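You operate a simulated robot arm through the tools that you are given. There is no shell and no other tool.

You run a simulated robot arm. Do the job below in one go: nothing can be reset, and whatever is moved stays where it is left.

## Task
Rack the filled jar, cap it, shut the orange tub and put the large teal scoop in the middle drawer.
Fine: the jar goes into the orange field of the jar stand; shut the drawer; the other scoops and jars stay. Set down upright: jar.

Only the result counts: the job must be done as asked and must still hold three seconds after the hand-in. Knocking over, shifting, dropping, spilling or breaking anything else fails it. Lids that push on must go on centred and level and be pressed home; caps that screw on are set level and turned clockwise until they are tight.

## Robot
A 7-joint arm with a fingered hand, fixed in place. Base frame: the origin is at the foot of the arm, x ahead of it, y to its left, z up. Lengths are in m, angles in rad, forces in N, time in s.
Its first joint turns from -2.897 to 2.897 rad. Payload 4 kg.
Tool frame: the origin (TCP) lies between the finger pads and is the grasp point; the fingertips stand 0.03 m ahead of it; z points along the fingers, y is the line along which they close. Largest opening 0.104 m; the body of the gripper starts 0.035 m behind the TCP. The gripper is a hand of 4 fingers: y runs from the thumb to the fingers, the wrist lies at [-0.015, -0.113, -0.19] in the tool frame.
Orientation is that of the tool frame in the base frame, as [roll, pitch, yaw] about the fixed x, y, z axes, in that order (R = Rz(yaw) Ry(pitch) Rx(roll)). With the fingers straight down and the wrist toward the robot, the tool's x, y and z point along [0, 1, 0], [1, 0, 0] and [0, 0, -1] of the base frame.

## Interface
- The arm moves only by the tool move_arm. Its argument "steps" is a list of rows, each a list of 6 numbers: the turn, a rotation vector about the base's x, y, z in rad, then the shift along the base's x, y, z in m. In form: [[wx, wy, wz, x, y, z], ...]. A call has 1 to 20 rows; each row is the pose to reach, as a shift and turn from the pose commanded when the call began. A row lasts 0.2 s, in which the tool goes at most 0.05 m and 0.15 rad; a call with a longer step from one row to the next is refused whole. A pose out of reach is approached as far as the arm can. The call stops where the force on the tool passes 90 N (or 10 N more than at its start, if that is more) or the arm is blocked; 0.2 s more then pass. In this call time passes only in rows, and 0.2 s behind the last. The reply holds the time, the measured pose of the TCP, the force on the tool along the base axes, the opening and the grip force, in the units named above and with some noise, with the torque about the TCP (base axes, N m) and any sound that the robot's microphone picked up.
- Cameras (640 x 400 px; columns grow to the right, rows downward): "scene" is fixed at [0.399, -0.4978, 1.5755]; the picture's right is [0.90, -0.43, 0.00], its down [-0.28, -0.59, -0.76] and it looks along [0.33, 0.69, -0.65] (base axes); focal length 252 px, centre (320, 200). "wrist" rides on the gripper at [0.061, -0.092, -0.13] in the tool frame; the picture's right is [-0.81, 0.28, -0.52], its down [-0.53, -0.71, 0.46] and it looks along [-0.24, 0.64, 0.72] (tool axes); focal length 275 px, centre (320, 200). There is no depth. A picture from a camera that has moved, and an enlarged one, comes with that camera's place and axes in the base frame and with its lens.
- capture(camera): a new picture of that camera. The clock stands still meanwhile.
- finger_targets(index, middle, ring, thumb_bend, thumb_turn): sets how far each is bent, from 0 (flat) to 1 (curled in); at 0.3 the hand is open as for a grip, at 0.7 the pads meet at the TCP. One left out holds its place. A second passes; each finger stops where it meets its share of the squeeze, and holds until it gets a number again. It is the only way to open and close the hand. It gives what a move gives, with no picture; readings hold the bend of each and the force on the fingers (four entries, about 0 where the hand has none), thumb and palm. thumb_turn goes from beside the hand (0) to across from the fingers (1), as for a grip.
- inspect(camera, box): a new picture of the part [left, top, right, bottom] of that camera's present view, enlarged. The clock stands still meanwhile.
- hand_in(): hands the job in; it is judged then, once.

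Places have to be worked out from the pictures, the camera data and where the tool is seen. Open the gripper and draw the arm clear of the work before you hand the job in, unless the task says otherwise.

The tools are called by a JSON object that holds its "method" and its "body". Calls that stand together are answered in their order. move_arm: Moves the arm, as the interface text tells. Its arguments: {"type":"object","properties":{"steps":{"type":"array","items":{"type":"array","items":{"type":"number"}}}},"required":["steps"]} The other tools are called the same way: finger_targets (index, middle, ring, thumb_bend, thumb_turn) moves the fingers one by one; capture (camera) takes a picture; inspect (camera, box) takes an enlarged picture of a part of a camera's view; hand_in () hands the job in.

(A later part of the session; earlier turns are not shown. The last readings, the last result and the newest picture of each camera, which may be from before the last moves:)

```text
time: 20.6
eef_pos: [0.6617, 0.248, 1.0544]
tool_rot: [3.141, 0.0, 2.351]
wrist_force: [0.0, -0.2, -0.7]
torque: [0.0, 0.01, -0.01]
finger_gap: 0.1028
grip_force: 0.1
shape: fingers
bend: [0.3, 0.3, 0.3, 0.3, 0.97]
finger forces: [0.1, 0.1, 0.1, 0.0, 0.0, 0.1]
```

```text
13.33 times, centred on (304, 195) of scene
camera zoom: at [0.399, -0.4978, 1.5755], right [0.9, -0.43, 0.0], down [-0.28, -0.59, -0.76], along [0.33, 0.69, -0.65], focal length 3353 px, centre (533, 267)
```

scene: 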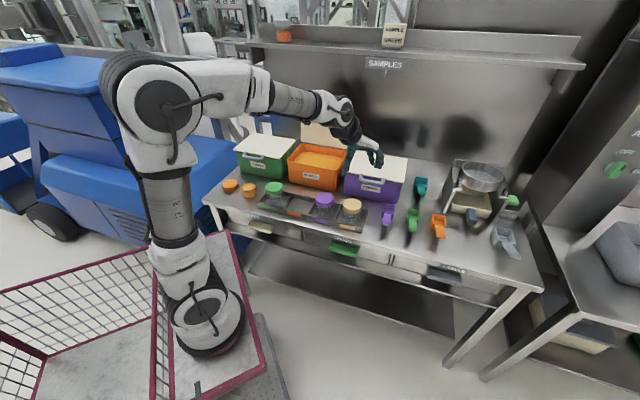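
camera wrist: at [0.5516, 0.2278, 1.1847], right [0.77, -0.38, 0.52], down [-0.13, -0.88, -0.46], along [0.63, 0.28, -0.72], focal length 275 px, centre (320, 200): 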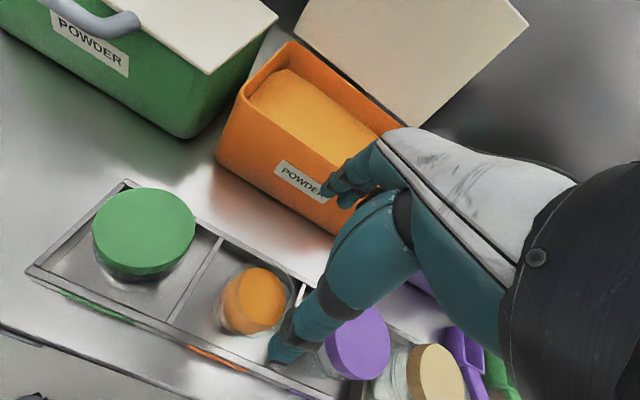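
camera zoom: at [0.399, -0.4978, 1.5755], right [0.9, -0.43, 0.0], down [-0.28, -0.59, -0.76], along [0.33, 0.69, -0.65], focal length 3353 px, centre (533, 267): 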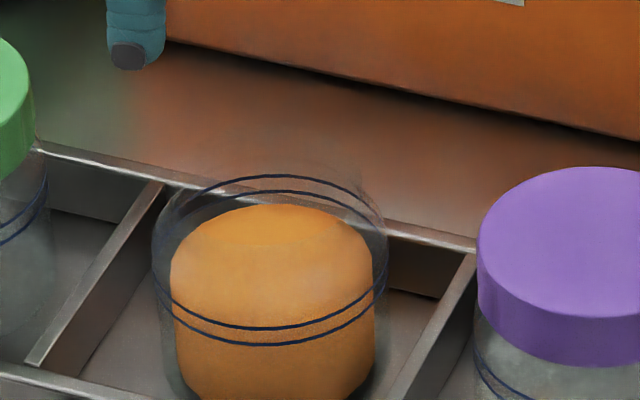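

I take a second view from 10 cm further right to pin down the rim centre by parallax.

{"method": "move_arm", "body": {"steps": [[0, 0, 0, 0.033, -0.033, 0], [0, 0, 0, 0.066, -0.066, 0], [0, 0, 0, 0.08, -0.08, 0]]}}

{"method": "capture", "body": {"camera": "wrist"}}

{"method": "inspect", "body": {"camera": "wrist", "box": [40, 160, 280, 310]}}

```text
time: 21.4
eef_pos: [0.7418, 0.1665, 1.0525]
tool_rot: [3.141, 0.002, 2.353]
wrist_force: [-0.8, 0.4, 0.7]
torque: [0.02, 0.03, 0.03]
finger_gap: 0.1031
grip_force: 0.0
shape: fingers
bend: [0.3, 0.3, 0.3, 0.3, 0.97]
finger forces: [0.0, 0.0, 0.1, 0.1, 0.1, 0.1]
```

```text
taken
camera wrist: at [0.6326, 0.1466, 1.1841], right [0.77, -0.38, 0.52], down [-0.13, -0.88, -0.46], along [0.63, 0.28, -0.72], focal length 275 px, centre (320, 200)
```

wrist: 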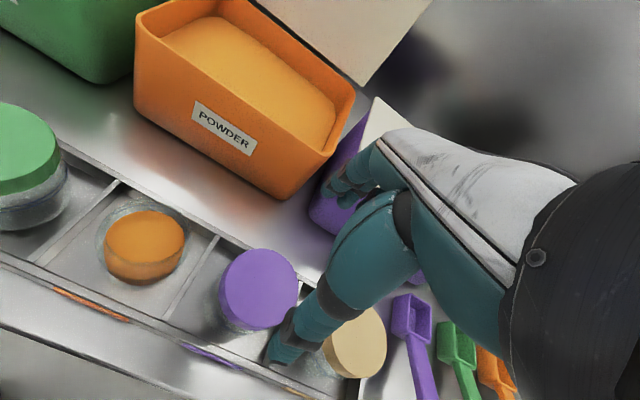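

```text
2.67 times, centred on (160, 235) of wrist
camera zoom: at [0.6326, 0.1466, 1.1841], right [0.77, -0.38, 0.52], down [-0.13, -0.88, -0.46], along [0.63, 0.28, -0.72], focal length 734 px, centre (747, 107)
```

zoom: 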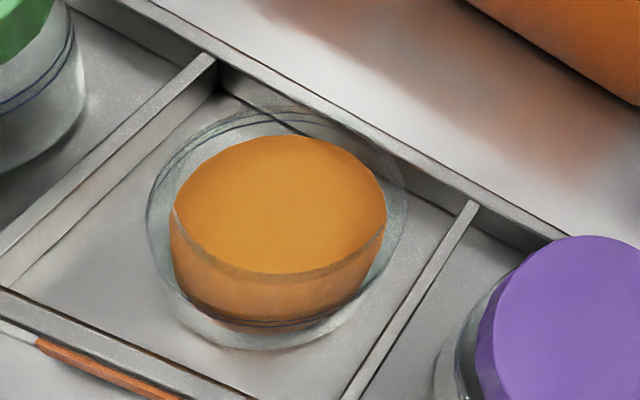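

The two views put the jar axis at (0.660, 0.245) with the rim at z about 0.925–0.93. The lid is at (0.4226, 0.5195), its top near 0.878, so I move above it.

{"method": "move_arm", "body": {"steps": [[0, 0, 0.01, -0.03, 0.034, 0], [0, 0, 0.02, -0.06, 0.068, 0], [0, 0, 0.03, -0.09, 0.102, 0], [0, 0, 0.04, -0.12, 0.136, 0], [0, 0, 0.05, -0.15, 0.168, 0], [0, 0, 0.06, -0.18, 0.2, 0], [0, 0, 0.07, -0.21, 0.232, 0], [0, 0, 0.08, -0.24, 0.265, 0], [0, 0, 0.09, -0.27, 0.298, 0], [0, 0, 0.1, -0.298, 0.328, -0.02], [0, 0, 0.1, -0.317, 0.352, -0.055]]}}

{"method": "capture", "body": {"camera": "wrist"}}

{"method": "inspect", "body": {"camera": "scene", "box": [190, 130, 310, 205]}}

```text
time: 23.8
eef_pos: [0.4413, 0.5164, 1.0011]
tool_rot: [3.129, 0.0, 2.423]
wrist_force: [-1.5, -0.9, -1.2]
torque: [-0.03, 0.11, -0.03]
finger_gap: 0.1027
grip_force: 0.9
shape: fingers
bend: [0.3, 0.3, 0.32, 0.3, 0.97]
finger forces: [0.0, 0.0, 1.8, 0.1, 0.0, 0.0]
```

```text
taken
camera wrist: at [0.3334, 0.4864, 1.1312], right [0.79, -0.33, 0.52], down [-0.06, -0.88, -0.46], along [0.61, 0.33, -0.72], focal length 275 px, centre (320, 200)
```

wrist: 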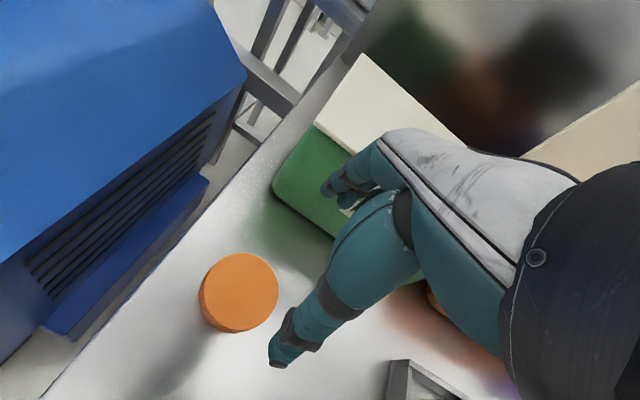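

```text
5.33 times, centred on (250, 168) of scene
camera zoom: at [0.399, -0.4978, 1.5755], right [0.9, -0.43, 0.0], down [-0.28, -0.59, -0.76], along [0.33, 0.69, -0.65], focal length 1341 px, centre (693, 373)
```

zoom: 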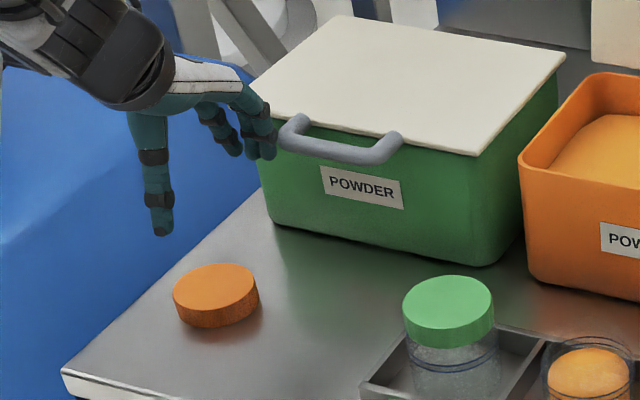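

The hand stopped about 2 cm short with a light 1.8 N on the ring finger, so it may be near the green tub's handle. I look closer before moving.

{"method": "inspect", "body": {"camera": "scene", "box": [208, 132, 272, 172]}}

{"method": "inspect", "body": {"camera": "wrist", "box": [260, 110, 420, 210]}}

```text
10.00 times, centred on (240, 152) of scene
camera zoom: at [0.399, -0.4978, 1.5755], right [0.9, -0.43, 0.0], down [-0.28, -0.59, -0.76], along [0.33, 0.69, -0.65], focal length 2515 px, centre (1120, 680)
```

zoom: 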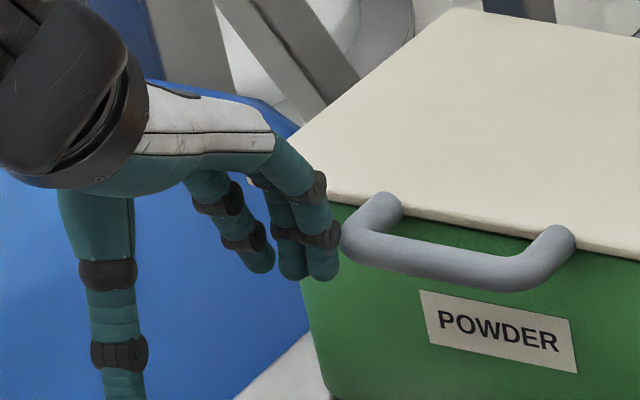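

```text
4.00 times, centred on (340, 160) of wrist
camera zoom: at [0.3334, 0.4864, 1.1312], right [0.79, -0.33, 0.52], down [-0.06, -0.88, -0.46], along [0.61, 0.33, -0.72], focal length 1101 px, centre (240, 360)
```

zoom: 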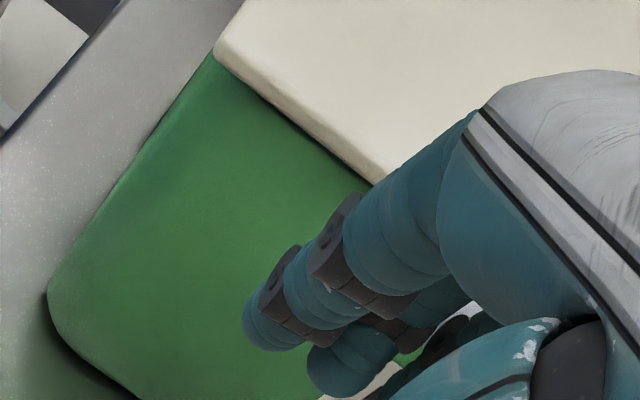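

It seems a finger is brushing the handle's left end. I back off a little toward the robot and up, and re-read.

{"method": "move_arm", "body": {"steps": [[0, 0, 0, -0.01, -0.01, 0.01], [0, 0, 0, -0.02, -0.02, 0.02]]}}

{"method": "inspect", "body": {"camera": "scene", "box": [190, 120, 310, 195]}}

```text
time: 24.6
eef_pos: [0.4747, 0.4908, 1.0374]
tool_rot: [3.102, -0.011, 2.332]
wrist_force: [0.3, -0.3, 0.3]
torque: [0.0, -0.04, -0.02]
finger_gap: 0.1028
grip_force: 0.0
shape: fingers
bend: [0.3, 0.3, 0.3, 0.3, 0.97]
finger forces: [0.0, 0.0, 0.0, 0.0, 0.0, 0.1]
stopped in row 2: the arm was blocked; the commanded pose is now the measured one
```

```text
5.33 times, centred on (250, 158) of scene
camera zoom: at [0.399, -0.4978, 1.5755], right [0.9, -0.43, 0.0], down [-0.28, -0.59, -0.76], along [0.33, 0.69, -0.65], focal length 1341 px, centre (693, 427)
```

zoom: 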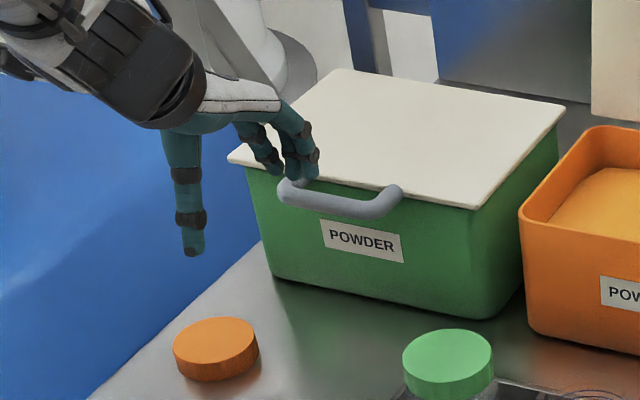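

No force, yet "blocked": that points to a joint limit or an arm link, not the fingers. I look at the whole arm.

{"method": "capture", "body": {"camera": "scene"}}

{"method": "inspect", "body": {"camera": "scene", "box": [40, 20, 280, 170]}}

```text
taken
```

scene: 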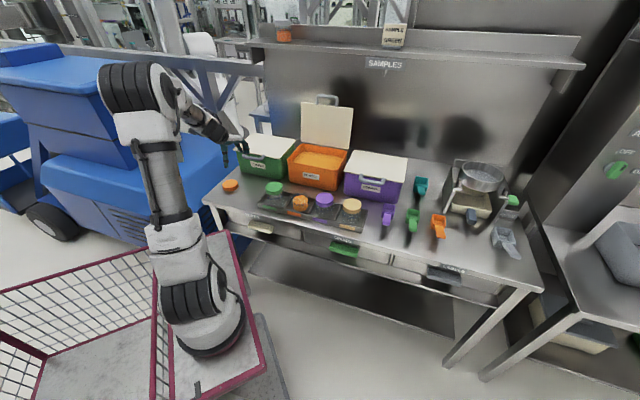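

```text
2.67 times, centred on (160, 95) of scene
camera zoom: at [0.399, -0.4978, 1.5755], right [0.9, -0.43, 0.0], down [-0.28, -0.59, -0.76], along [0.33, 0.69, -0.65], focal length 671 px, centre (747, 480)
```

zoom: 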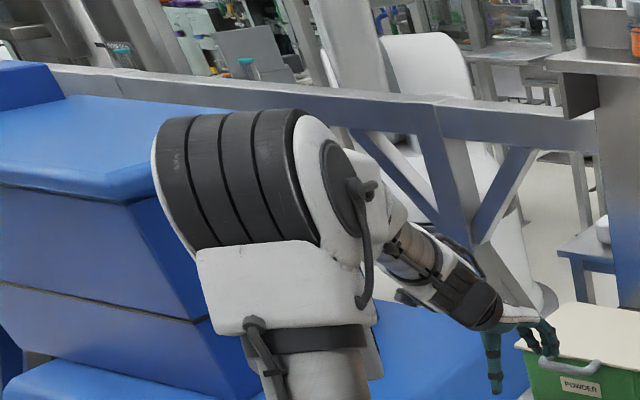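

The elbow is folded hard, so this looks like a joint-limit problem from the route. I return to the comfortable pose above where the jar stood, squaring the tool up again.

{"method": "move_arm", "body": {"steps": [[-0.012, 0.007, 0.007, 0.004, -0.024, 0.005], [-0.024, 0.014, 0.014, 0.008, -0.048, 0.009], [-0.0353, 0.0211, 0.02, 0.011, -0.071, 0.013]]}}

```text
time: 25.4
eef_pos: [0.4789, 0.4209, 1.0461]
tool_rot: [-3.132, -0.001, 2.364]
wrist_force: [-0.6, 0.1, -0.1]
torque: [-0.01, -0.01, 0.0]
finger_gap: 0.1031
grip_force: 0.0
shape: fingers
bend: [0.3, 0.3, 0.3, 0.3, 0.97]
finger forces: [0.0, 0.1, 0.1, 0.0, 0.0, 0.0]
```

I let it settle with tiny steps and re-read.

{"method": "move_arm", "body": {"steps": [[0, 0, 0, 0, 0, 0.002], [0, 0, 0, 0, 0, 0.004]]}}

```text
time: 26.0
eef_pos: [0.479, 0.4217, 1.0505]
tool_rot: [-3.135, 0.003, 2.361]
wrist_force: [-0.2, -0.3, -0.4]
torque: [-0.05, -0.02, -0.01]
finger_gap: 0.103
grip_force: 0.1
shape: fingers
bend: [0.3, 0.3, 0.3, 0.3, 0.97]
finger forces: [0.0, 0.0, 0.0, 0.0, 0.0, 0.0]
```

Pose is stable. I go toward the lid in smaller steps with the yaw kept lower (about 2.30), reading the error halfway.

{"method": "move_arm", "body": {"steps": [[-0.004, 0.004, -0.02, -0.013, 0.022, 0], [-0.006, 0.005, -0.04, -0.026, 0.044, 0], [-0.006, 0.005, -0.06, -0.039, 0.066, 0]]}}

{"method": "move_arm", "body": {"steps": [[0, 0, 0, -0.006, 0.011, 0], [0, 0, 0, -0.012, 0.022, 0], [0, 0, 0, -0.018, 0.033, 0]]}}

{"method": "capture", "body": {"camera": "wrist"}}

{"method": "capture", "body": {"camera": "scene"}}

```text
time: 26.8
eef_pos: [0.4462, 0.4855, 1.0536]
tool_rot: [-3.13, 0.0, 2.294]
wrist_force: [0.5, -0.3, -0.7]
torque: [0.02, -0.01, -0.01]
finger_gap: 0.1033
grip_force: 0.0
shape: fingers
bend: [0.3, 0.3, 0.3, 0.3, 0.97]
finger forces: [0.0, 0.1, 0.0, 0.0, 0.0, 0.0]
```

```text
time: 27.6
eef_pos: [0.4265, 0.5191, 1.0494]
tool_rot: [-3.127, 0.001, 2.297]
wrist_force: [-0.1, 0.0, 0.2]
torque: [-0.01, -0.01, -0.01]
finger_gap: 0.1029
grip_force: 0.1
shape: fingers
bend: [0.3, 0.3, 0.3, 0.3, 0.97]
finger forces: [0.1, 0.0, 0.0, 0.0, 0.0, 0.0]
```

```text
taken
camera wrist: at [0.3173, 0.506, 1.1828], right [0.75, -0.42, 0.51], down [-0.18, -0.88, -0.45], along [0.64, 0.24, -0.73], focal length 275 px, centre (320, 200)
```

wrist: 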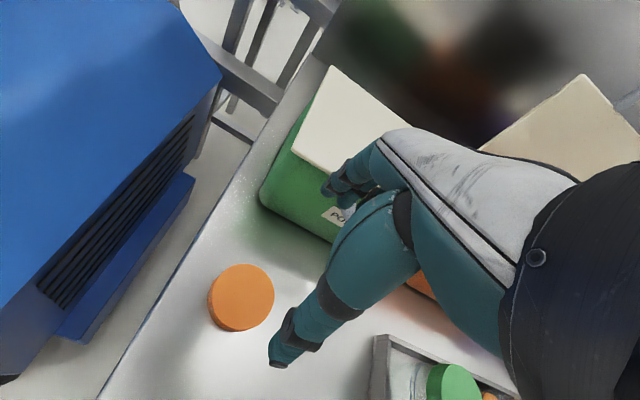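

```text
taken
```

scene: 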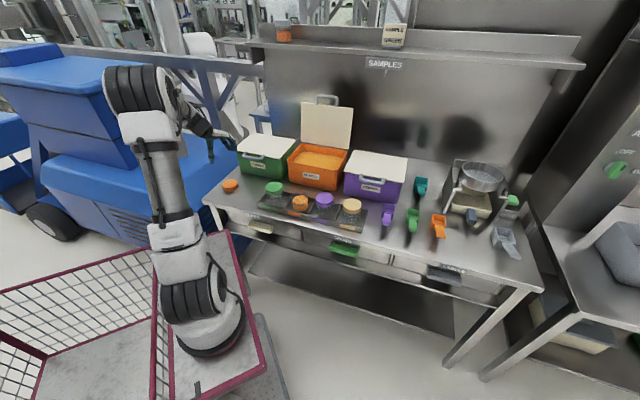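

With the lower yaw the pose over the lid is reachable. I level the tool and descend to z about 0.95, staying clear of the green handle.

{"method": "move_arm", "body": {"steps": [[0.005, -0.0055, 0, 0, 0, -0.025], [0.0097, -0.0109, 0, -0.001, 0, -0.05], [0.0097, -0.0109, 0, -0.001, 0, -0.075], [0.0097, -0.0109, 0, -0.001, 0, -0.1]]}}

{"method": "capture", "body": {"camera": "wrist"}}

{"method": "inspect", "body": {"camera": "scene", "box": [190, 130, 310, 205]}}

```text
time: 28.6
eef_pos: [0.4248, 0.5195, 0.9524]
tool_rot: [3.139, -0.001, 2.297]
wrist_force: [1.4, 0.4, 0.7]
torque: [0.01, 0.01, 0.02]
finger_gap: 0.103
grip_force: 0.2
shape: fingers
bend: [0.3, 0.3, 0.3, 0.3, 0.97]
finger forces: [0.1, 0.0, 0.0, 0.0, 0.1, 0.0]
```

```text
taken
camera wrist: at [0.3139, 0.5045, 1.0829], right [0.74, -0.42, 0.52], down [-0.18, -0.87, -0.46], along [0.65, 0.25, -0.72], focal length 275 px, centre (320, 200)
```

wrist: 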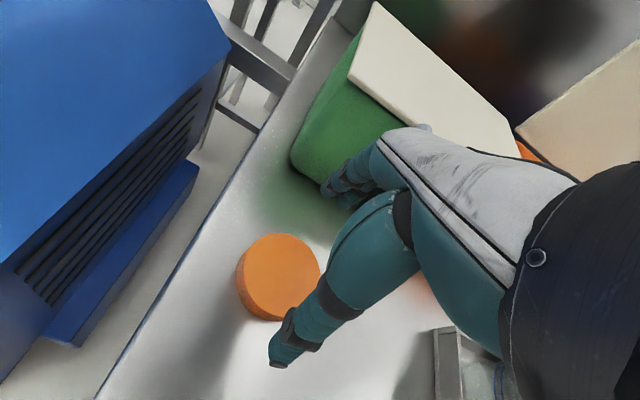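

```text
5.33 times, centred on (250, 168) of scene
camera zoom: at [0.399, -0.4978, 1.5755], right [0.9, -0.43, 0.0], down [-0.28, -0.59, -0.76], along [0.33, 0.69, -0.65], focal length 1341 px, centre (693, 373)
```

zoom: 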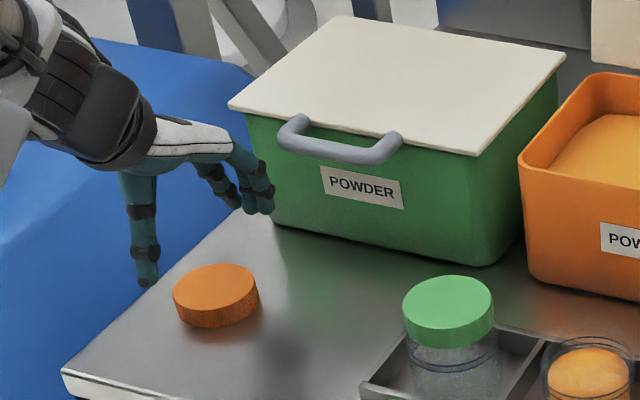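

The lid centre reads (0.424, 0.522), right under the TCP. I descend around it to z about 0.90.

{"method": "move_arm", "body": {"steps": [[0, 0, 0, 0, 0.001, -0.02], [0, 0, 0, 0, 0.002, -0.04], [0, 0, 0, 0, 0.002, -0.052]]}}

{"method": "move_arm", "body": {"steps": [[0, 0, 0, 0, 0, -0.004], [0, 0, 0, 0, 0, -0.007]]}}

{"method": "capture", "body": {"camera": "wrist"}}

{"method": "inspect", "body": {"camera": "scene", "box": [190, 130, 310, 205]}}

```text
time: 29.6
eef_pos: [0.4495, 0.53, 0.9506]
tool_rot: [3.079, -0.061, 2.26]
wrist_force: [-0.3, -0.5, -0.3]
torque: [-0.03, 0.03, 0.02]
finger_gap: 0.1029
grip_force: 0.5
shape: fingers
bend: [0.3, 0.3, 0.3, 0.3, 0.97]
finger forces: [0.0, 0.9, 0.2, 0.0, 0.1, 0.0]
stopped in row 3: the arm was blocked; the commanded pose is now the measured one
```

```text
time: 30.2
eef_pos: [0.4575, 0.527, 0.9542]
tool_rot: [3.069, -0.07, 2.249]
wrist_force: [-1.6, -1.0, -0.8]
torque: [0.04, -0.03, -0.02]
finger_gap: 0.1029
grip_force: 0.7
shape: fingers
bend: [0.3, 0.31, 0.3, 0.3, 0.97]
finger forces: [0.0, 1.6, 0.0, 0.0, 0.0, 0.0]
```

```text
taken
camera wrist: at [0.3448, 0.5053, 1.0821], right [0.72, -0.51, 0.48], down [-0.22, -0.81, -0.54], along [0.66, 0.29, -0.69], focal length 275 px, centre (320, 200)
```

wrist: 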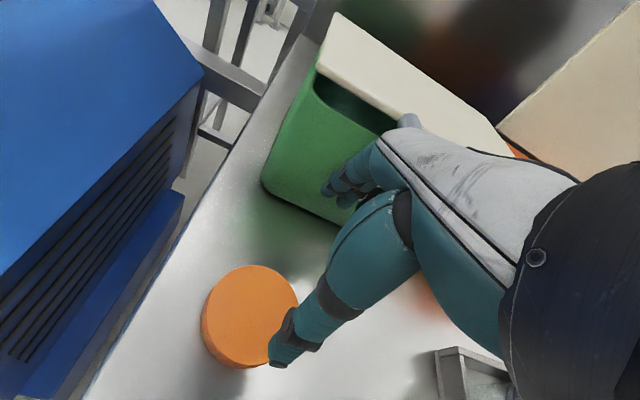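

```text
5.33 times, centred on (250, 168) of scene
camera zoom: at [0.399, -0.4978, 1.5755], right [0.9, -0.43, 0.0], down [-0.28, -0.59, -0.76], along [0.33, 0.69, -0.65], focal length 1341 px, centre (693, 373)
```

zoom: 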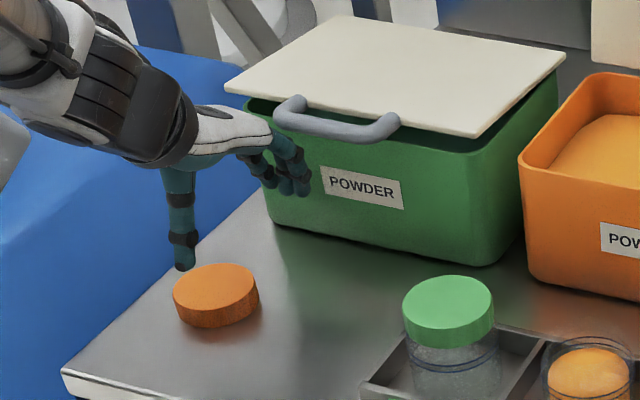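

The arm hit a limit again and my knuckles are now lifting the green tub's lid slightly by its handle. I look closely before backing off gently.

{"method": "inspect", "body": {"camera": "scene", "box": [218, 136, 274, 171]}}

{"method": "inspect", "body": {"camera": "wrist", "box": [240, 80, 460, 217]}}

```text
11.43 times, centred on (246, 154) of scene
camera zoom: at [0.399, -0.4978, 1.5755], right [0.9, -0.43, 0.0], down [-0.28, -0.59, -0.76], along [0.33, 0.69, -0.65], focal length 2874 px, centre (1166, 731)
```

zoom: 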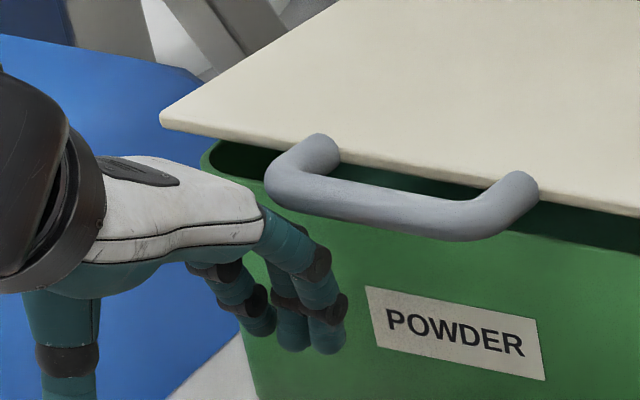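

```text
2.91 times, centred on (350, 148) of wrist
camera zoom: at [0.3448, 0.5053, 1.0821], right [0.72, -0.51, 0.48], down [-0.22, -0.81, -0.54], along [0.66, 0.29, -0.69], focal length 801 px, centre (233, 350)
```

zoom: 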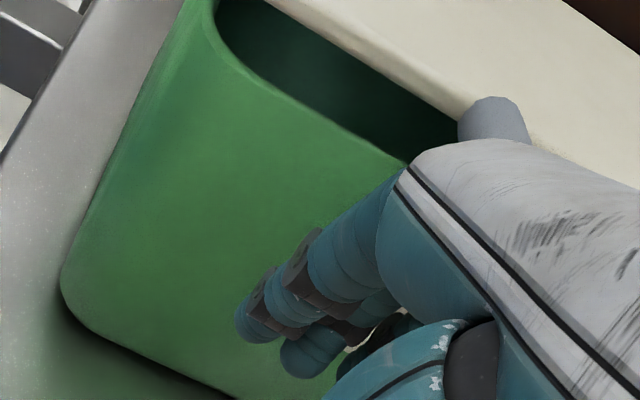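

The knuckles are under the handle's left corner. I draw back toward the robot in small steps, going slightly down first so the lid settles closed softly.

{"method": "move_arm", "body": {"steps": [[0, 0, 0, -0.004, -0.008, -0.006], [0, 0, 0, -0.008, -0.018, -0.01], [0, 0, 0, -0.012, -0.028, -0.014], [0, 0, 0, -0.016, -0.038, -0.016]]}}

{"method": "inspect", "body": {"camera": "scene", "box": [190, 120, 310, 195]}}

```text
time: 31.4
eef_pos: [0.5272, 0.5001, 0.9838]
tool_rot: [2.987, -0.141, 2.143]
wrist_force: [-10.1, -6.4, 9.6]
torque: [0.27, -0.59, -0.11]
finger_gap: 0.0979
grip_force: 8.7
shape: fingers
bend: [0.34, 0.32, 0.3, 0.3, 0.97]
finger forces: [3.5, 13.1, 0.0, 0.1, 0.0, 0.0]
stopped in row 4: the arm was blocked; the commanded pose is now the measured one
```

```text
5.33 times, centred on (250, 158) of scene
camera zoom: at [0.399, -0.4978, 1.5755], right [0.9, -0.43, 0.0], down [-0.28, -0.59, -0.76], along [0.33, 0.69, -0.65], focal length 1341 px, centre (693, 427)
```

zoom: 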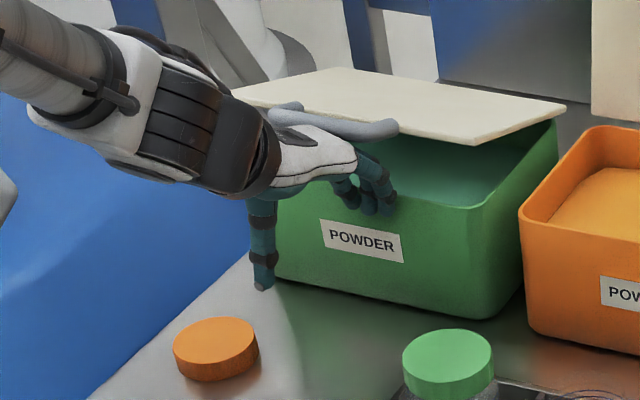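

The drift shows a joint that cannot turn further counter-clockwise, so I relieve it: turn the hand clockwise, level it, and slide back/right out from under the handle in small steps.

{"method": "move_arm", "body": {"steps": [[-0.03, 0.008, -0.03, -0.004, -0.012, 0], [-0.06, 0.016, -0.06, -0.008, -0.026, 0], [-0.09, 0.024, -0.09, -0.012, -0.04, 0]]}}

{"method": "inspect", "body": {"camera": "scene", "box": [190, 120, 310, 195]}}

```text
time: 32.2
eef_pos: [0.5265, 0.4556, 0.9812]
tool_rot: [3.05, -0.065, 2.024]
wrist_force: [-0.4, -0.4, -1.1]
torque: [0.0, 0.02, 0.03]
finger_gap: 0.1024
grip_force: 0.4
shape: fingers
bend: [0.3, 0.3, 0.3, 0.3, 0.97]
finger forces: [0.8, 0.1, 0.0, 0.1, 0.1, 0.0]
```

```text
5.33 times, centred on (250, 158) of scene
camera zoom: at [0.399, -0.4978, 1.5755], right [0.9, -0.43, 0.0], down [-0.28, -0.59, -0.76], along [0.33, 0.69, -0.65], focal length 1341 px, centre (693, 427)
```

zoom: 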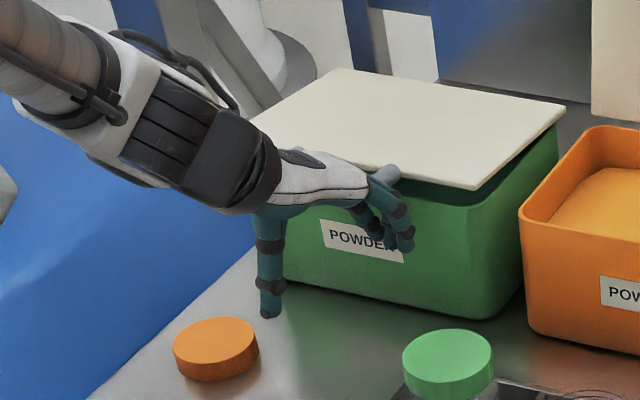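

That works: the green lid is nearly down again and the tub has not moved. I continue back toward the robot.

{"method": "move_arm", "body": {"steps": [[-0.03, 0.008, -0.03, -0.01, -0.014, 0], [-0.06, 0.016, -0.06, -0.02, -0.03, 0], [-0.09, 0.024, -0.09, -0.03, -0.045, 0], [-0.1, 0.027, -0.12, -0.035, -0.06, 0.01]]}}

{"method": "inspect", "body": {"camera": "scene", "box": [190, 120, 310, 195]}}

```text
time: 33.2
eef_pos: [0.4861, 0.3978, 0.9909]
tool_rot: [3.123, 0.013, 1.907]
wrist_force: [-0.7, 0.5, -0.1]
torque: [0.0, -0.02, 0.0]
finger_gap: 0.1032
grip_force: 0.0
shape: fingers
bend: [0.3, 0.3, 0.3, 0.3, 0.98]
finger forces: [0.0, 0.0, 0.0, 0.0, 0.1, 0.0]
```

```text
5.33 times, centred on (250, 158) of scene
camera zoom: at [0.399, -0.4978, 1.5755], right [0.9, -0.43, 0.0], down [-0.28, -0.59, -0.76], along [0.33, 0.69, -0.65], focal length 1341 px, centre (693, 427)
```

zoom: 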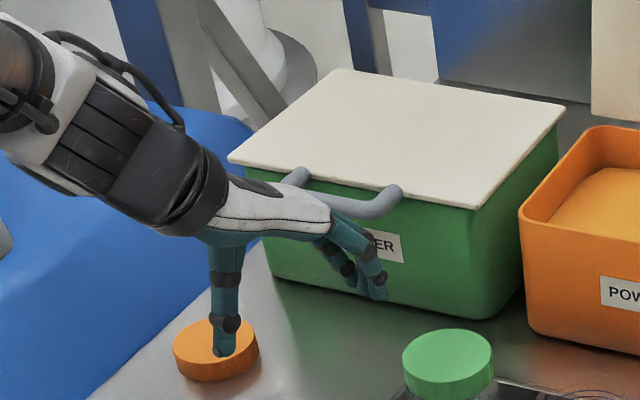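

The green lid is shut and the tub is where it was. I rise, level, and turn the hand clockwise to yaw about 1.35 so the joint has room and the fingers stay away from the handle.

{"method": "move_arm", "body": {"steps": [[0.002, 0.006, -0.11, -0.002, -0.005, 0.02], [0.004, 0.012, -0.22, -0.002, -0.005, 0.04], [0.006, 0.018, -0.33, 0, 0, 0.06], [0.006, 0.022, -0.44, 0, 0, 0.07], [0.006, 0.022, -0.55, 0, 0, 0.07]]}}

{"method": "move_arm", "body": {"steps": [[0, 0, 0, -0.015, 0.03, 0], [0, 0, 0, -0.03, 0.06, 0], [0, 0, 0, -0.045, 0.09, 0], [0, 0, 0, -0.062, 0.123, 0]]}}

{"method": "capture", "body": {"camera": "wrist"}}

{"method": "capture", "body": {"camera": "scene"}}

```text
time: 34.4
eef_pos: [0.4769, 0.3993, 1.0603]
tool_rot: [-3.133, -0.001, 1.374]
wrist_force: [0.2, 0.2, -0.9]
torque: [0.03, -0.02, -0.04]
finger_gap: 0.1029
grip_force: 0.1
shape: fingers
bend: [0.3, 0.3, 0.3, 0.3, 0.98]
finger forces: [0.0, 0.0, 0.0, 0.0, 0.0, 0.0]
```

```text
time: 35.6
eef_pos: [0.4095, 0.5149, 1.1419]
tool_rot: [-3.09, -0.132, 1.385]
wrist_force: [0.0, -0.8, 0.7]
torque: [-0.01, 0.01, -0.01]
finger_gap: 0.1033
grip_force: 0.2
shape: fingers
bend: [0.3, 0.3, 0.3, 0.3, 0.98]
finger forces: [0.1, 0.0, 0.0, 0.0, 0.1, 0.0]
stopped in row 4: the arm was blocked; the commanded pose is now the measured one
```

```text
taken
camera wrist: at [0.3336, 0.5741, 1.2852], right [0.13, -0.91, 0.39], down [-0.81, -0.33, -0.48], along [0.57, -0.25, -0.78], focal length 275 px, centre (320, 200)
```

wrist: 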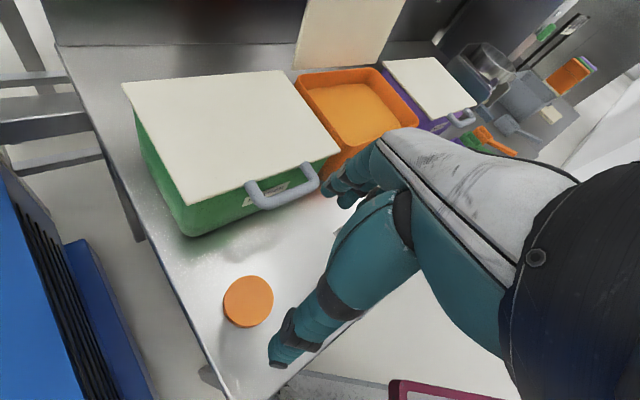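

```text
taken
```

scene: 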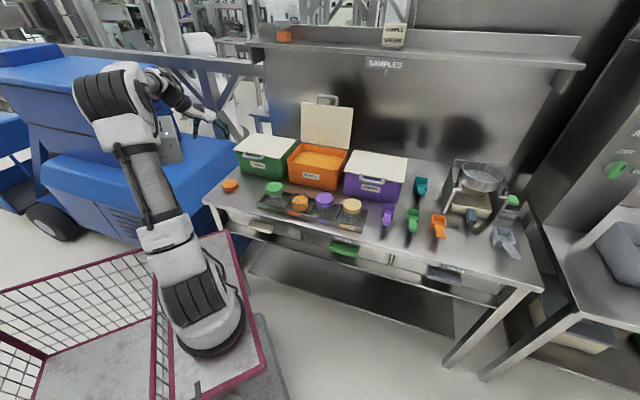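

At that yaw a different limit shows up, so I return to the known-good pose over the old jar spot (yaw 2.35) and will approach the lid by a pure base-axis arc from there. First I level and move back.

{"method": "move_arm", "body": {"steps": [[-0.035, -0.006, 0, 0.019, -0.024, -0.01], [-0.07, -0.013, 0, 0.038, -0.048, -0.03], [-0.105, -0.02, 0, 0.057, -0.072, -0.05], [-0.139, -0.026, 0, 0.076, -0.095, -0.07]]}}

{"method": "move_arm", "body": {"steps": [[0, 0, 0.12, 0, 0, 0], [0, 0, 0.24, 0, 0, 0], [0, 0, 0.36, 0, 0, 0], [0, 0, 0.48, 0, 0, 0], [0, 0, 0.6, 0, 0, 0], [0, 0, 0.72, 0, 0, 0], [0, 0, 0.84, 0, 0, 0], [0, 0, 0.967, 0, 0, 0]]}}

{"method": "capture", "body": {"camera": "scene"}}

```text
time: 36.6
eef_pos: [0.491, 0.4179, 1.0696]
tool_rot: [3.139, 0.002, 1.382]
wrist_force: [-1.1, -0.6, 0.4]
torque: [0.01, 0.01, -0.02]
finger_gap: 0.1032
grip_force: 0.0
shape: fingers
bend: [0.3, 0.3, 0.3, 0.3, 0.98]
finger forces: [0.1, 0.0, 0.1, 0.0, 0.0, 0.0]
```

```text
time: 38.4
eef_pos: [0.488, 0.4204, 1.0689]
tool_rot: [3.139, 0.006, 2.353]
wrist_force: [0.1, 0.2, -0.5]
torque: [0.01, -0.03, 0.01]
finger_gap: 0.1031
grip_force: 0.0
shape: fingers
bend: [0.3, 0.3, 0.3, 0.3, 0.98]
finger forces: [0.0, 0.0, 0.1, 0.1, 0.1, 0.0]
```

```text
taken
```

scene: 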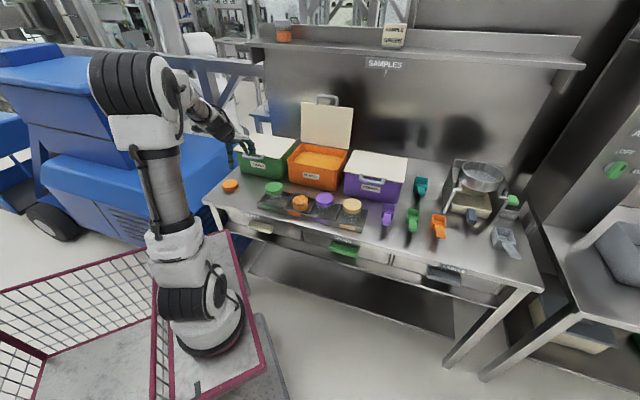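

Back in a good pose. I test the pure arc at safe height: turning yaw together with the bearing toward the lid.

{"method": "move_arm", "body": {"steps": [[0, 0, 0.044, -0.016, 0.023, 0], [0, 0, 0.088, -0.033, 0.047, 0], [0, 0, 0.132, -0.05, 0.071, 0], [0, 0, 0.175, -0.067, 0.095, 0]]}}

{"method": "capture", "body": {"camera": "scene"}}

```text
time: 39.4
eef_pos: [0.4219, 0.5163, 1.0694]
tool_rot: [3.139, 0.006, 2.526]
wrist_force: [-0.7, 0.4, -0.7]
torque: [0.0, 0.01, 0.05]
finger_gap: 0.1031
grip_force: 0.0
shape: fingers
bend: [0.3, 0.3, 0.3, 0.3, 0.98]
finger forces: [0.0, 0.0, 0.0, 0.0, 0.0, 0.1]
```

```text
taken
```

scene: 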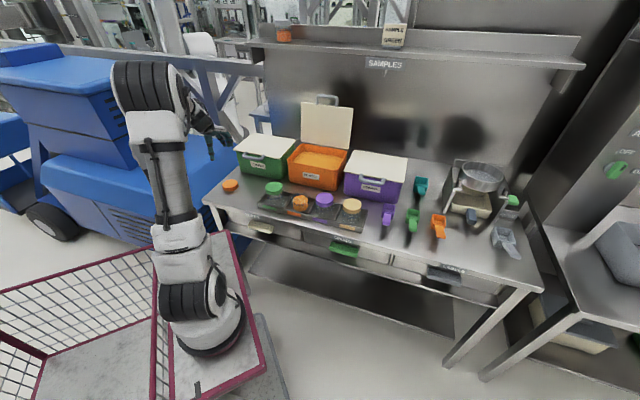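

That worked cleanly. A larger yaw also keeps the fingers left of the green handle, so I turn to about 2.85 and then step down cautiously.

{"method": "move_arm", "body": {"steps": [[0, 0, 0.11, 0, 0.001, 0], [0, 0, 0.22, 0.001, 0.002, 0], [0, 0, 0.33, 0.001, 0.003, 0]]}}

{"method": "move_arm", "body": {"steps": [[0, 0, 0, 0, 0, -0.02], [0, 0, 0, 0, 0, -0.04], [0, 0, 0, 0, 0, -0.06]]}}

{"method": "capture", "body": {"camera": "wrist"}}

{"method": "inspect", "body": {"camera": "scene", "box": [190, 120, 310, 195]}}

```text
time: 40.2
eef_pos: [0.4213, 0.5182, 1.0689]
tool_rot: [3.139, 0.004, 2.86]
wrist_force: [-0.8, 0.3, 0.0]
torque: [-0.03, -0.01, 0.0]
finger_gap: 0.1033
grip_force: 0.1
shape: fingers
bend: [0.3, 0.3, 0.3, 0.3, 0.98]
finger forces: [0.1, 0.0, 0.1, 0.1, 0.1, 0.0]
```

```text
time: 41.0
eef_pos: [0.4219, 0.5175, 1.0084]
tool_rot: [3.141, 0.003, 2.856]
wrist_force: [-0.4, 0.2, -0.9]
torque: [-0.03, -0.02, 0.01]
finger_gap: 0.1035
grip_force: 0.0
shape: fingers
bend: [0.3, 0.3, 0.3, 0.3, 0.98]
finger forces: [0.0, 0.0, 0.0, 0.0, 0.1, 0.0]
```

```text
taken
camera wrist: at [0.3356, 0.448, 1.1398], right [0.85, 0.04, 0.52], down [0.31, -0.83, -0.45], along [0.42, 0.55, -0.72], focal length 275 px, centre (320, 200)
```

wrist: 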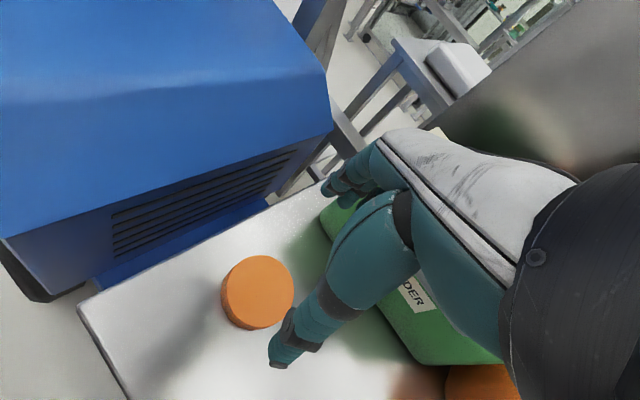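

```text
5.33 times, centred on (250, 158) of scene
camera zoom: at [0.399, -0.4978, 1.5755], right [0.9, -0.43, 0.0], down [-0.28, -0.59, -0.76], along [0.33, 0.69, -0.65], focal length 1341 px, centre (693, 427)
```

zoom: 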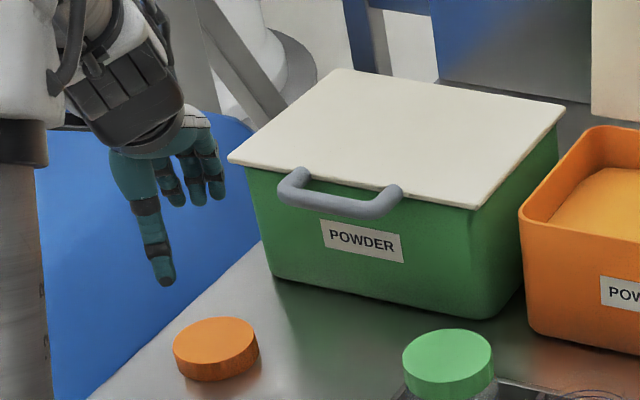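

The hand is now clear of the handle and tracking well. I continue down in small steps.

{"method": "move_arm", "body": {"steps": [[0, 0, 0, 0.0005, 0.001, -0.015], [0, 0, 0, 0.001, 0.002, -0.03], [0, 0, 0, 0.002, 0.003, -0.045]]}}

{"method": "capture", "body": {"camera": "wrist"}}

{"method": "inspect", "body": {"camera": "scene", "box": [190, 120, 310, 195]}}

```text
time: 41.8
eef_pos: [0.4271, 0.5216, 0.9662]
tool_rot: [3.137, 0.004, 2.854]
wrist_force: [-0.5, -0.1, 0.2]
torque: [0.0, -0.01, -0.02]
finger_gap: 0.1033
grip_force: 0.0
shape: fingers
bend: [0.3, 0.3, 0.3, 0.3, 0.98]
finger forces: [0.0, 0.0, 0.1, 0.0, 0.0, 0.0]
```

```text
taken
camera wrist: at [0.339, 0.4509, 1.0969], right [0.85, 0.03, 0.52], down [0.31, -0.83, -0.46], along [0.42, 0.55, -0.72], focal length 275 px, centre (320, 200)
```

wrist: 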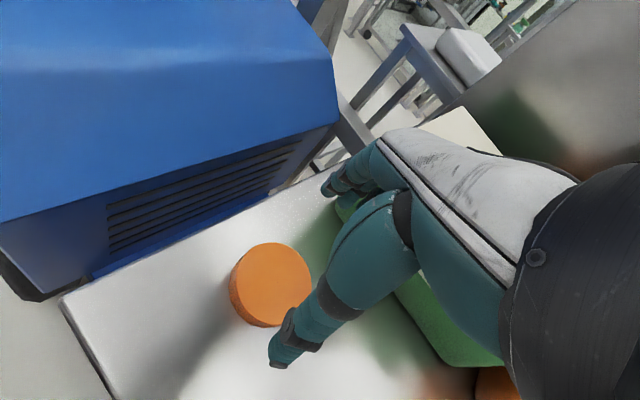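

```text
5.33 times, centred on (250, 158) of scene
camera zoom: at [0.399, -0.4978, 1.5755], right [0.9, -0.43, 0.0], down [-0.28, -0.59, -0.76], along [0.33, 0.69, -0.65], focal length 1341 px, centre (693, 427)
```

zoom: 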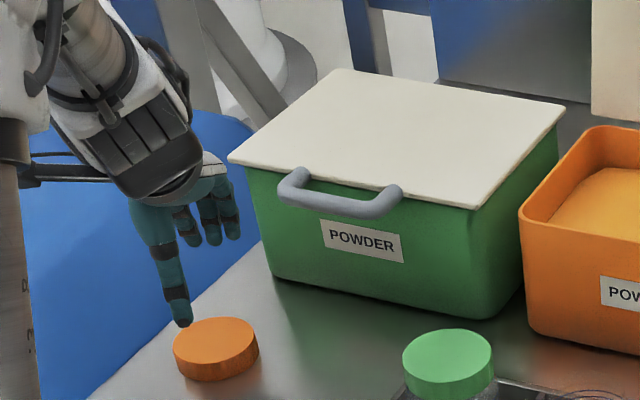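

The lid centre reads (0.423, 0.520). I shift slightly and go down to z about 0.92.

{"method": "move_arm", "body": {"steps": [[0, 0, 0, -0.001, 0, -0.015], [0, 0, 0, -0.002, -0.001, -0.03], [0, 0, 0, -0.003, -0.001, -0.045]]}}

{"method": "capture", "body": {"camera": "wrist"}}

{"method": "inspect", "body": {"camera": "scene", "box": [190, 120, 310, 195]}}

```text
time: 42.8
eef_pos: [0.455, 0.5156, 0.9479]
tool_rot: [3.095, 0.007, 2.808]
wrist_force: [-0.9, -0.2, 0.1]
torque: [0.02, -0.05, 0.07]
finger_gap: 0.1034
grip_force: 0.3
shape: fingers
bend: [0.3, 0.3, 0.3, 0.3, 0.97]
finger forces: [0.1, 0.0, 1.1, 0.0, 0.0, 0.0]
stopped in row 3: the arm was blocked; the commanded pose is now the measured one
```

```text
taken
camera wrist: at [0.3628, 0.4452, 1.0741], right [0.84, -0.03, 0.54], down [0.28, -0.83, -0.48], along [0.46, 0.56, -0.69], focal length 275 px, centre (320, 200)
```

wrist: 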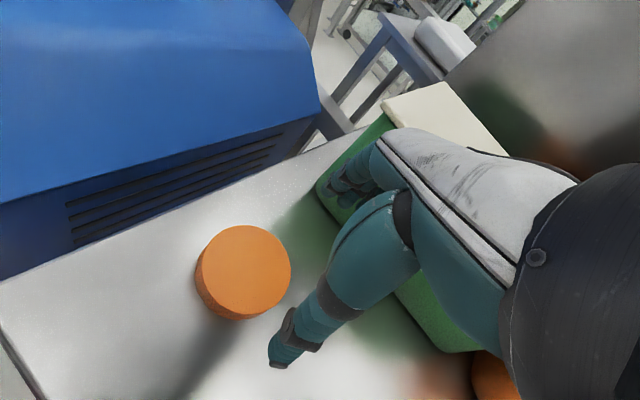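

```text
5.33 times, centred on (250, 158) of scene
camera zoom: at [0.399, -0.4978, 1.5755], right [0.9, -0.43, 0.0], down [-0.28, -0.59, -0.76], along [0.33, 0.69, -0.65], focal length 1341 px, centre (693, 427)
```

zoom: 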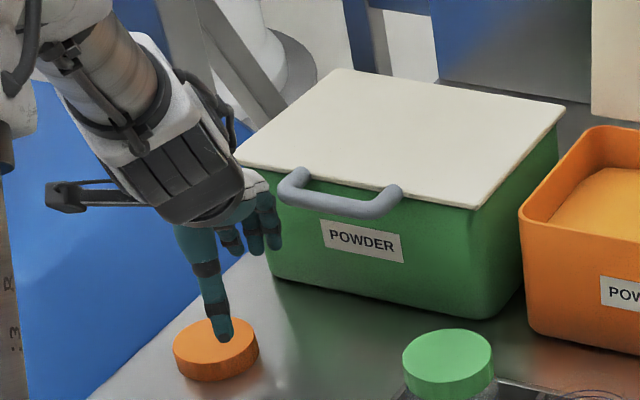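

Blocked again near z 0.93, drifting the same way, with no contact force. I rise and go back to the old jar spot to test how low I can get there; the lid might be dragged to it.

{"method": "move_arm", "body": {"steps": [[-0.01, 0.004, 0, 0, -0.004, 0.02], [-0.02, 0.008, -0.03, 0, -0.01, 0.045], [-0.03, 0.012, -0.1, 0.002, -0.03, 0.07], [-0.04, 0.015, -0.18, 0.01, -0.05, 0.09], [-0.04, 0.015, -0.27, 0.018, -0.07, 0.1], [-0.04, 0.015, -0.36, 0.026, -0.088, 0.1], [-0.04, 0.015, -0.455, 0.031, -0.095, 0.1]]}}

{"method": "capture", "body": {"camera": "scene"}}

```text
time: 44.4
eef_pos: [0.4847, 0.4189, 1.0433]
tool_rot: [-3.14, 0.016, 2.348]
wrist_force: [-0.4, 0.5, 0.0]
torque: [-0.04, -0.01, -0.02]
finger_gap: 0.103
grip_force: 0.1
shape: fingers
bend: [0.3, 0.3, 0.3, 0.3, 0.97]
finger forces: [0.0, 0.0, 0.0, 0.0, 0.1, 0.0]
```

```text
taken
```

scene: 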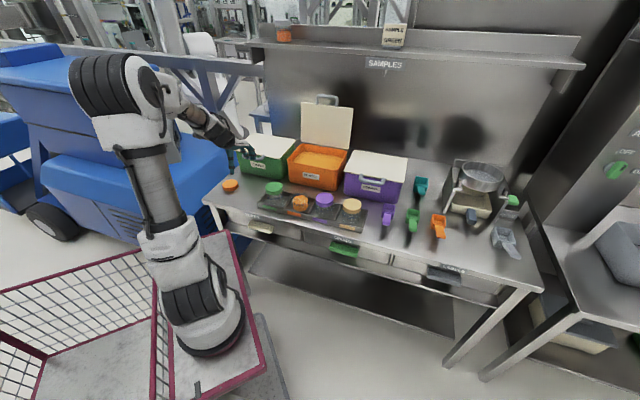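

The elbow sits differently now (leaning left), as in my first successful low reach. I level the tool and repeat the arc to the lid from this configuration.

{"method": "move_arm", "body": {"steps": [[0.006, 0.006, 0.06, -0.015, 0.023, 0.005], [0.0114, 0.0112, 0.12, -0.031, 0.047, 0.005], [0.0114, 0.0112, 0.18, -0.047, 0.072, 0.005], [0.0114, 0.0112, 0.24, -0.063, 0.098, 0.005]]}}

{"method": "capture", "body": {"camera": "scene"}}

```text
time: 45.4
eef_pos: [0.4247, 0.5171, 1.0503]
tool_rot: [3.137, -0.001, 2.587]
wrist_force: [-0.5, 0.4, 0.2]
torque: [-0.01, 0.03, 0.01]
finger_gap: 0.1031
grip_force: 0.0
shape: fingers
bend: [0.3, 0.3, 0.3, 0.3, 0.98]
finger forces: [0.1, 0.1, 0.0, 0.0, 0.0, 0.0]
```

```text
taken
```

scene: 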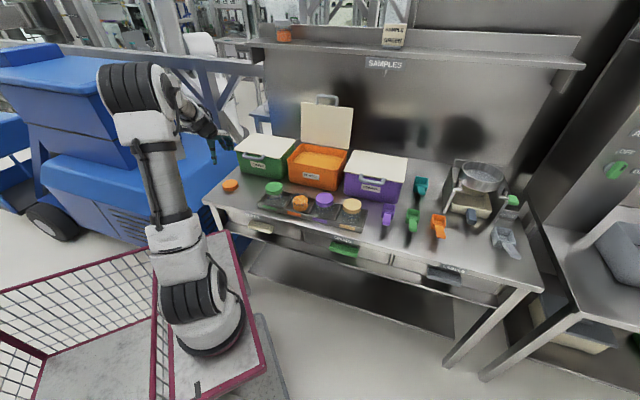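

Position is good. I descend in short calls, watching tracking error closely.

{"method": "move_arm", "body": {"steps": [[0, 0, 0, 0, 0.001, -0.02], [0, 0, 0, 0, 0.002, -0.04], [0, 0, 0, 0, 0.002, -0.06], [0, 0, 0, 0, 0.002, -0.08]]}}

{"method": "move_arm", "body": {"steps": [[0, 0, 0, 0, 0, -0.01]]}}

{"method": "move_arm", "body": {"steps": [[0, 0, 0, 0, 0, -0.01]]}}

{"method": "capture", "body": {"camera": "scene"}}

```text
time: 46.4
eef_pos: [0.4284, 0.52, 0.9697]
tool_rot: [3.138, 0.002, 2.579]
wrist_force: [-0.1, 0.4, 0.5]
torque: [-0.01, 0.0, 0.03]
finger_gap: 0.1031
grip_force: 0.1
shape: fingers
bend: [0.3, 0.3, 0.3, 0.3, 0.98]
finger forces: [0.0, 0.0, 0.2, 0.0, 0.1, 0.1]
```

```text
time: 46.8
eef_pos: [0.4253, 0.5199, 0.9601]
tool_rot: [3.139, 0.001, 2.588]
wrist_force: [0.2, -0.4, 0.1]
torque: [0.0, -0.01, 0.02]
finger_gap: 0.1033
grip_force: 0.0
shape: fingers
bend: [0.3, 0.3, 0.3, 0.3, 0.98]
finger forces: [0.1, 0.1, 0.0, 0.0, 0.0, 0.0]
```

```text
time: 47.2
eef_pos: [0.424, 0.5192, 0.9493]
tool_rot: [3.137, -0.001, 2.588]
wrist_force: [0.4, 0.3, 0.4]
torque: [0.05, 0.0, 0.0]
finger_gap: 0.103
grip_force: 0.1
shape: fingers
bend: [0.3, 0.3, 0.3, 0.3, 0.98]
finger forces: [0.1, 0.1, 0.1, 0.1, 0.0, 0.0]
```

```text
taken
```

scene: 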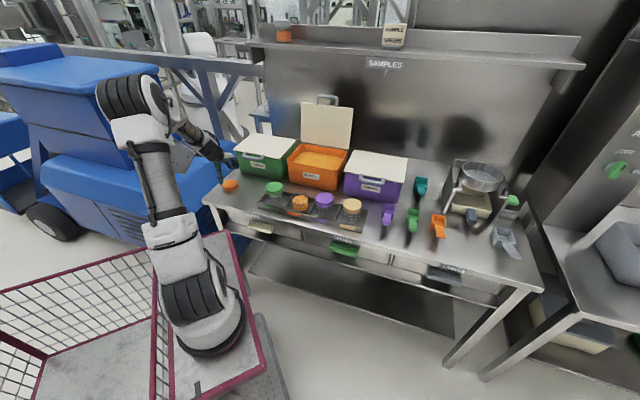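

Going slowly lets the elbow settle and tracking is clean, so the "block" was the arm lagging in fast steps. I continue down at about 4 mm per row.

{"method": "move_arm", "body": {"steps": [[0, 0, 0, 0, 0, -0.004], [0, 0, 0, 0, 0, -0.008], [0, 0, 0, 0, 0, -0.012], [0, 0, 0, 0, 0, -0.016]]}}

{"method": "move_arm", "body": {"steps": [[0, 0, 0, 0, 0, -0.004], [0, 0, 0, 0, 0, -0.008], [0, 0, 0, 0, 0, -0.012]]}}

{"method": "capture", "body": {"camera": "wrist"}}

{"method": "inspect", "body": {"camera": "scene", "box": [190, 120, 310, 195]}}

```text
time: 48.2
eef_pos: [0.4267, 0.5218, 0.9342]
tool_rot: [3.135, -0.001, 2.585]
wrist_force: [-0.6, -0.2, -1.0]
torque: [0.01, 0.0, 0.02]
finger_gap: 0.1033
grip_force: 0.0
shape: fingers
bend: [0.3, 0.3, 0.3, 0.3, 0.98]
finger forces: [0.0, 0.1, 0.0, 0.0, 0.1, 0.1]
```

```text
time: 49.0
eef_pos: [0.4345, 0.5219, 0.9369]
tool_rot: [3.116, -0.013, 2.573]
wrist_force: [0.2, 0.2, -0.1]
torque: [0.02, 0.0, 0.04]
finger_gap: 0.1032
grip_force: 0.1
shape: fingers
bend: [0.3, 0.3, 0.3, 0.3, 0.98]
finger forces: [0.0, 0.0, 0.0, 0.1, 0.0, 0.0]
```

```text
taken
camera wrist: at [0.3322, 0.4746, 1.0669], right [0.83, -0.22, 0.51], down [0.07, -0.87, -0.48], along [0.56, 0.43, -0.71], focal length 275 px, centre (320, 200)
```

wrist: 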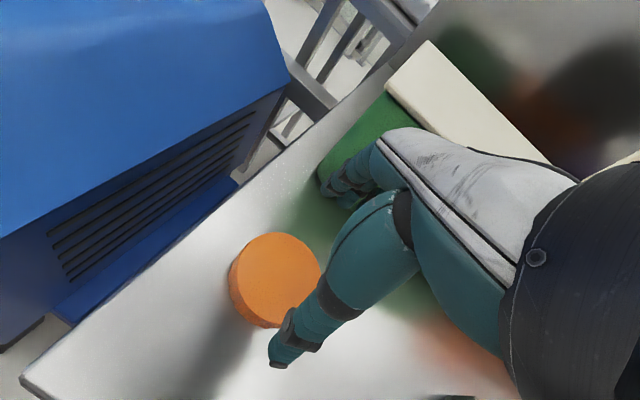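

```text
5.33 times, centred on (250, 158) of scene
camera zoom: at [0.399, -0.4978, 1.5755], right [0.9, -0.43, 0.0], down [-0.28, -0.59, -0.76], along [0.33, 0.69, -0.65], focal length 1341 px, centre (693, 427)
```

zoom: 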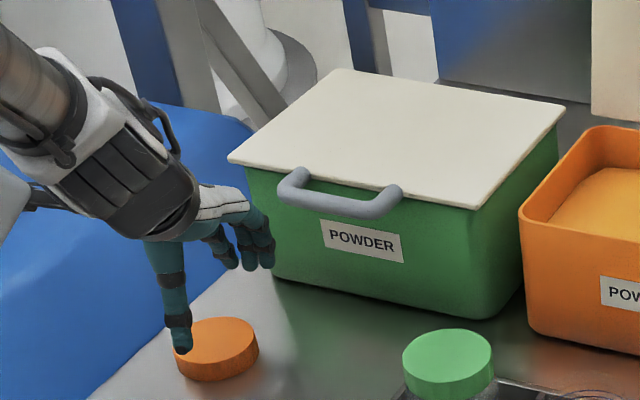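

The arm is lagging about 15 mm from the command without any contact. I wait a moment with null moves to see whether it converges or is truly stuck.

{"method": "move_arm", "body": {"steps": [[0, 0, 0, 0, 0, 0], [0, 0, 0, 0, 0, 0], [0, 0, 0, 0, 0, 0], [0, 0, 0, 0, 0, 0]]}}

{"method": "capture", "body": {"camera": "scene"}}

{"method": "inspect", "body": {"camera": "scene", "box": [60, 50, 300, 200]}}

```text
time: 50.0
eef_pos: [0.4348, 0.5223, 0.9379]
tool_rot: [3.115, -0.012, 2.573]
wrist_force: [0.0, 0.2, -0.3]
torque: [0.0, -0.01, -0.03]
finger_gap: 0.1033
grip_force: 0.1
shape: fingers
bend: [0.3, 0.3, 0.3, 0.3, 0.98]
finger forces: [0.0, 0.0, 0.1, 0.0, 0.0, 0.0]
```

```text
taken
```

scene: 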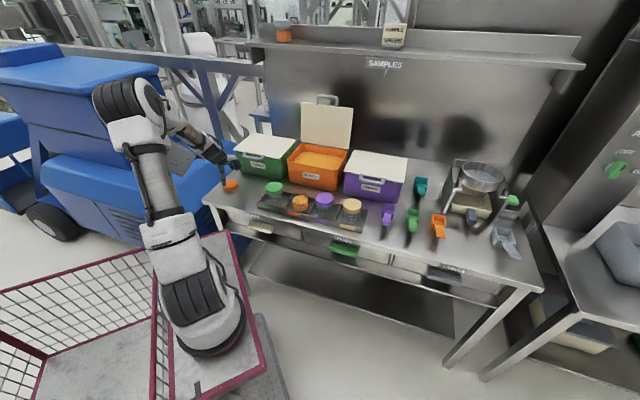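

```text
2.67 times, centred on (180, 125) of scene
camera zoom: at [0.399, -0.4978, 1.5755], right [0.9, -0.43, 0.0], down [-0.28, -0.59, -0.76], along [0.33, 0.69, -0.65], focal length 671 px, centre (693, 400)
```

zoom: 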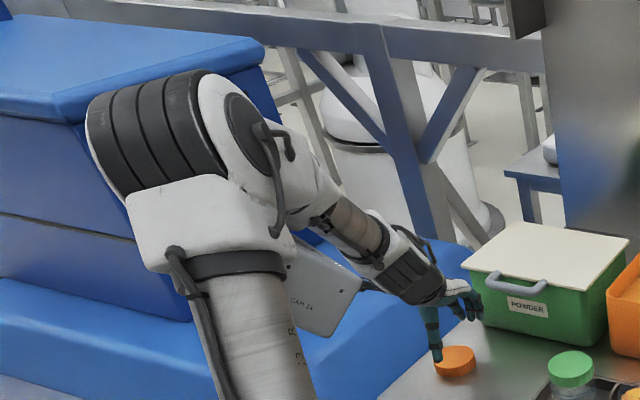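

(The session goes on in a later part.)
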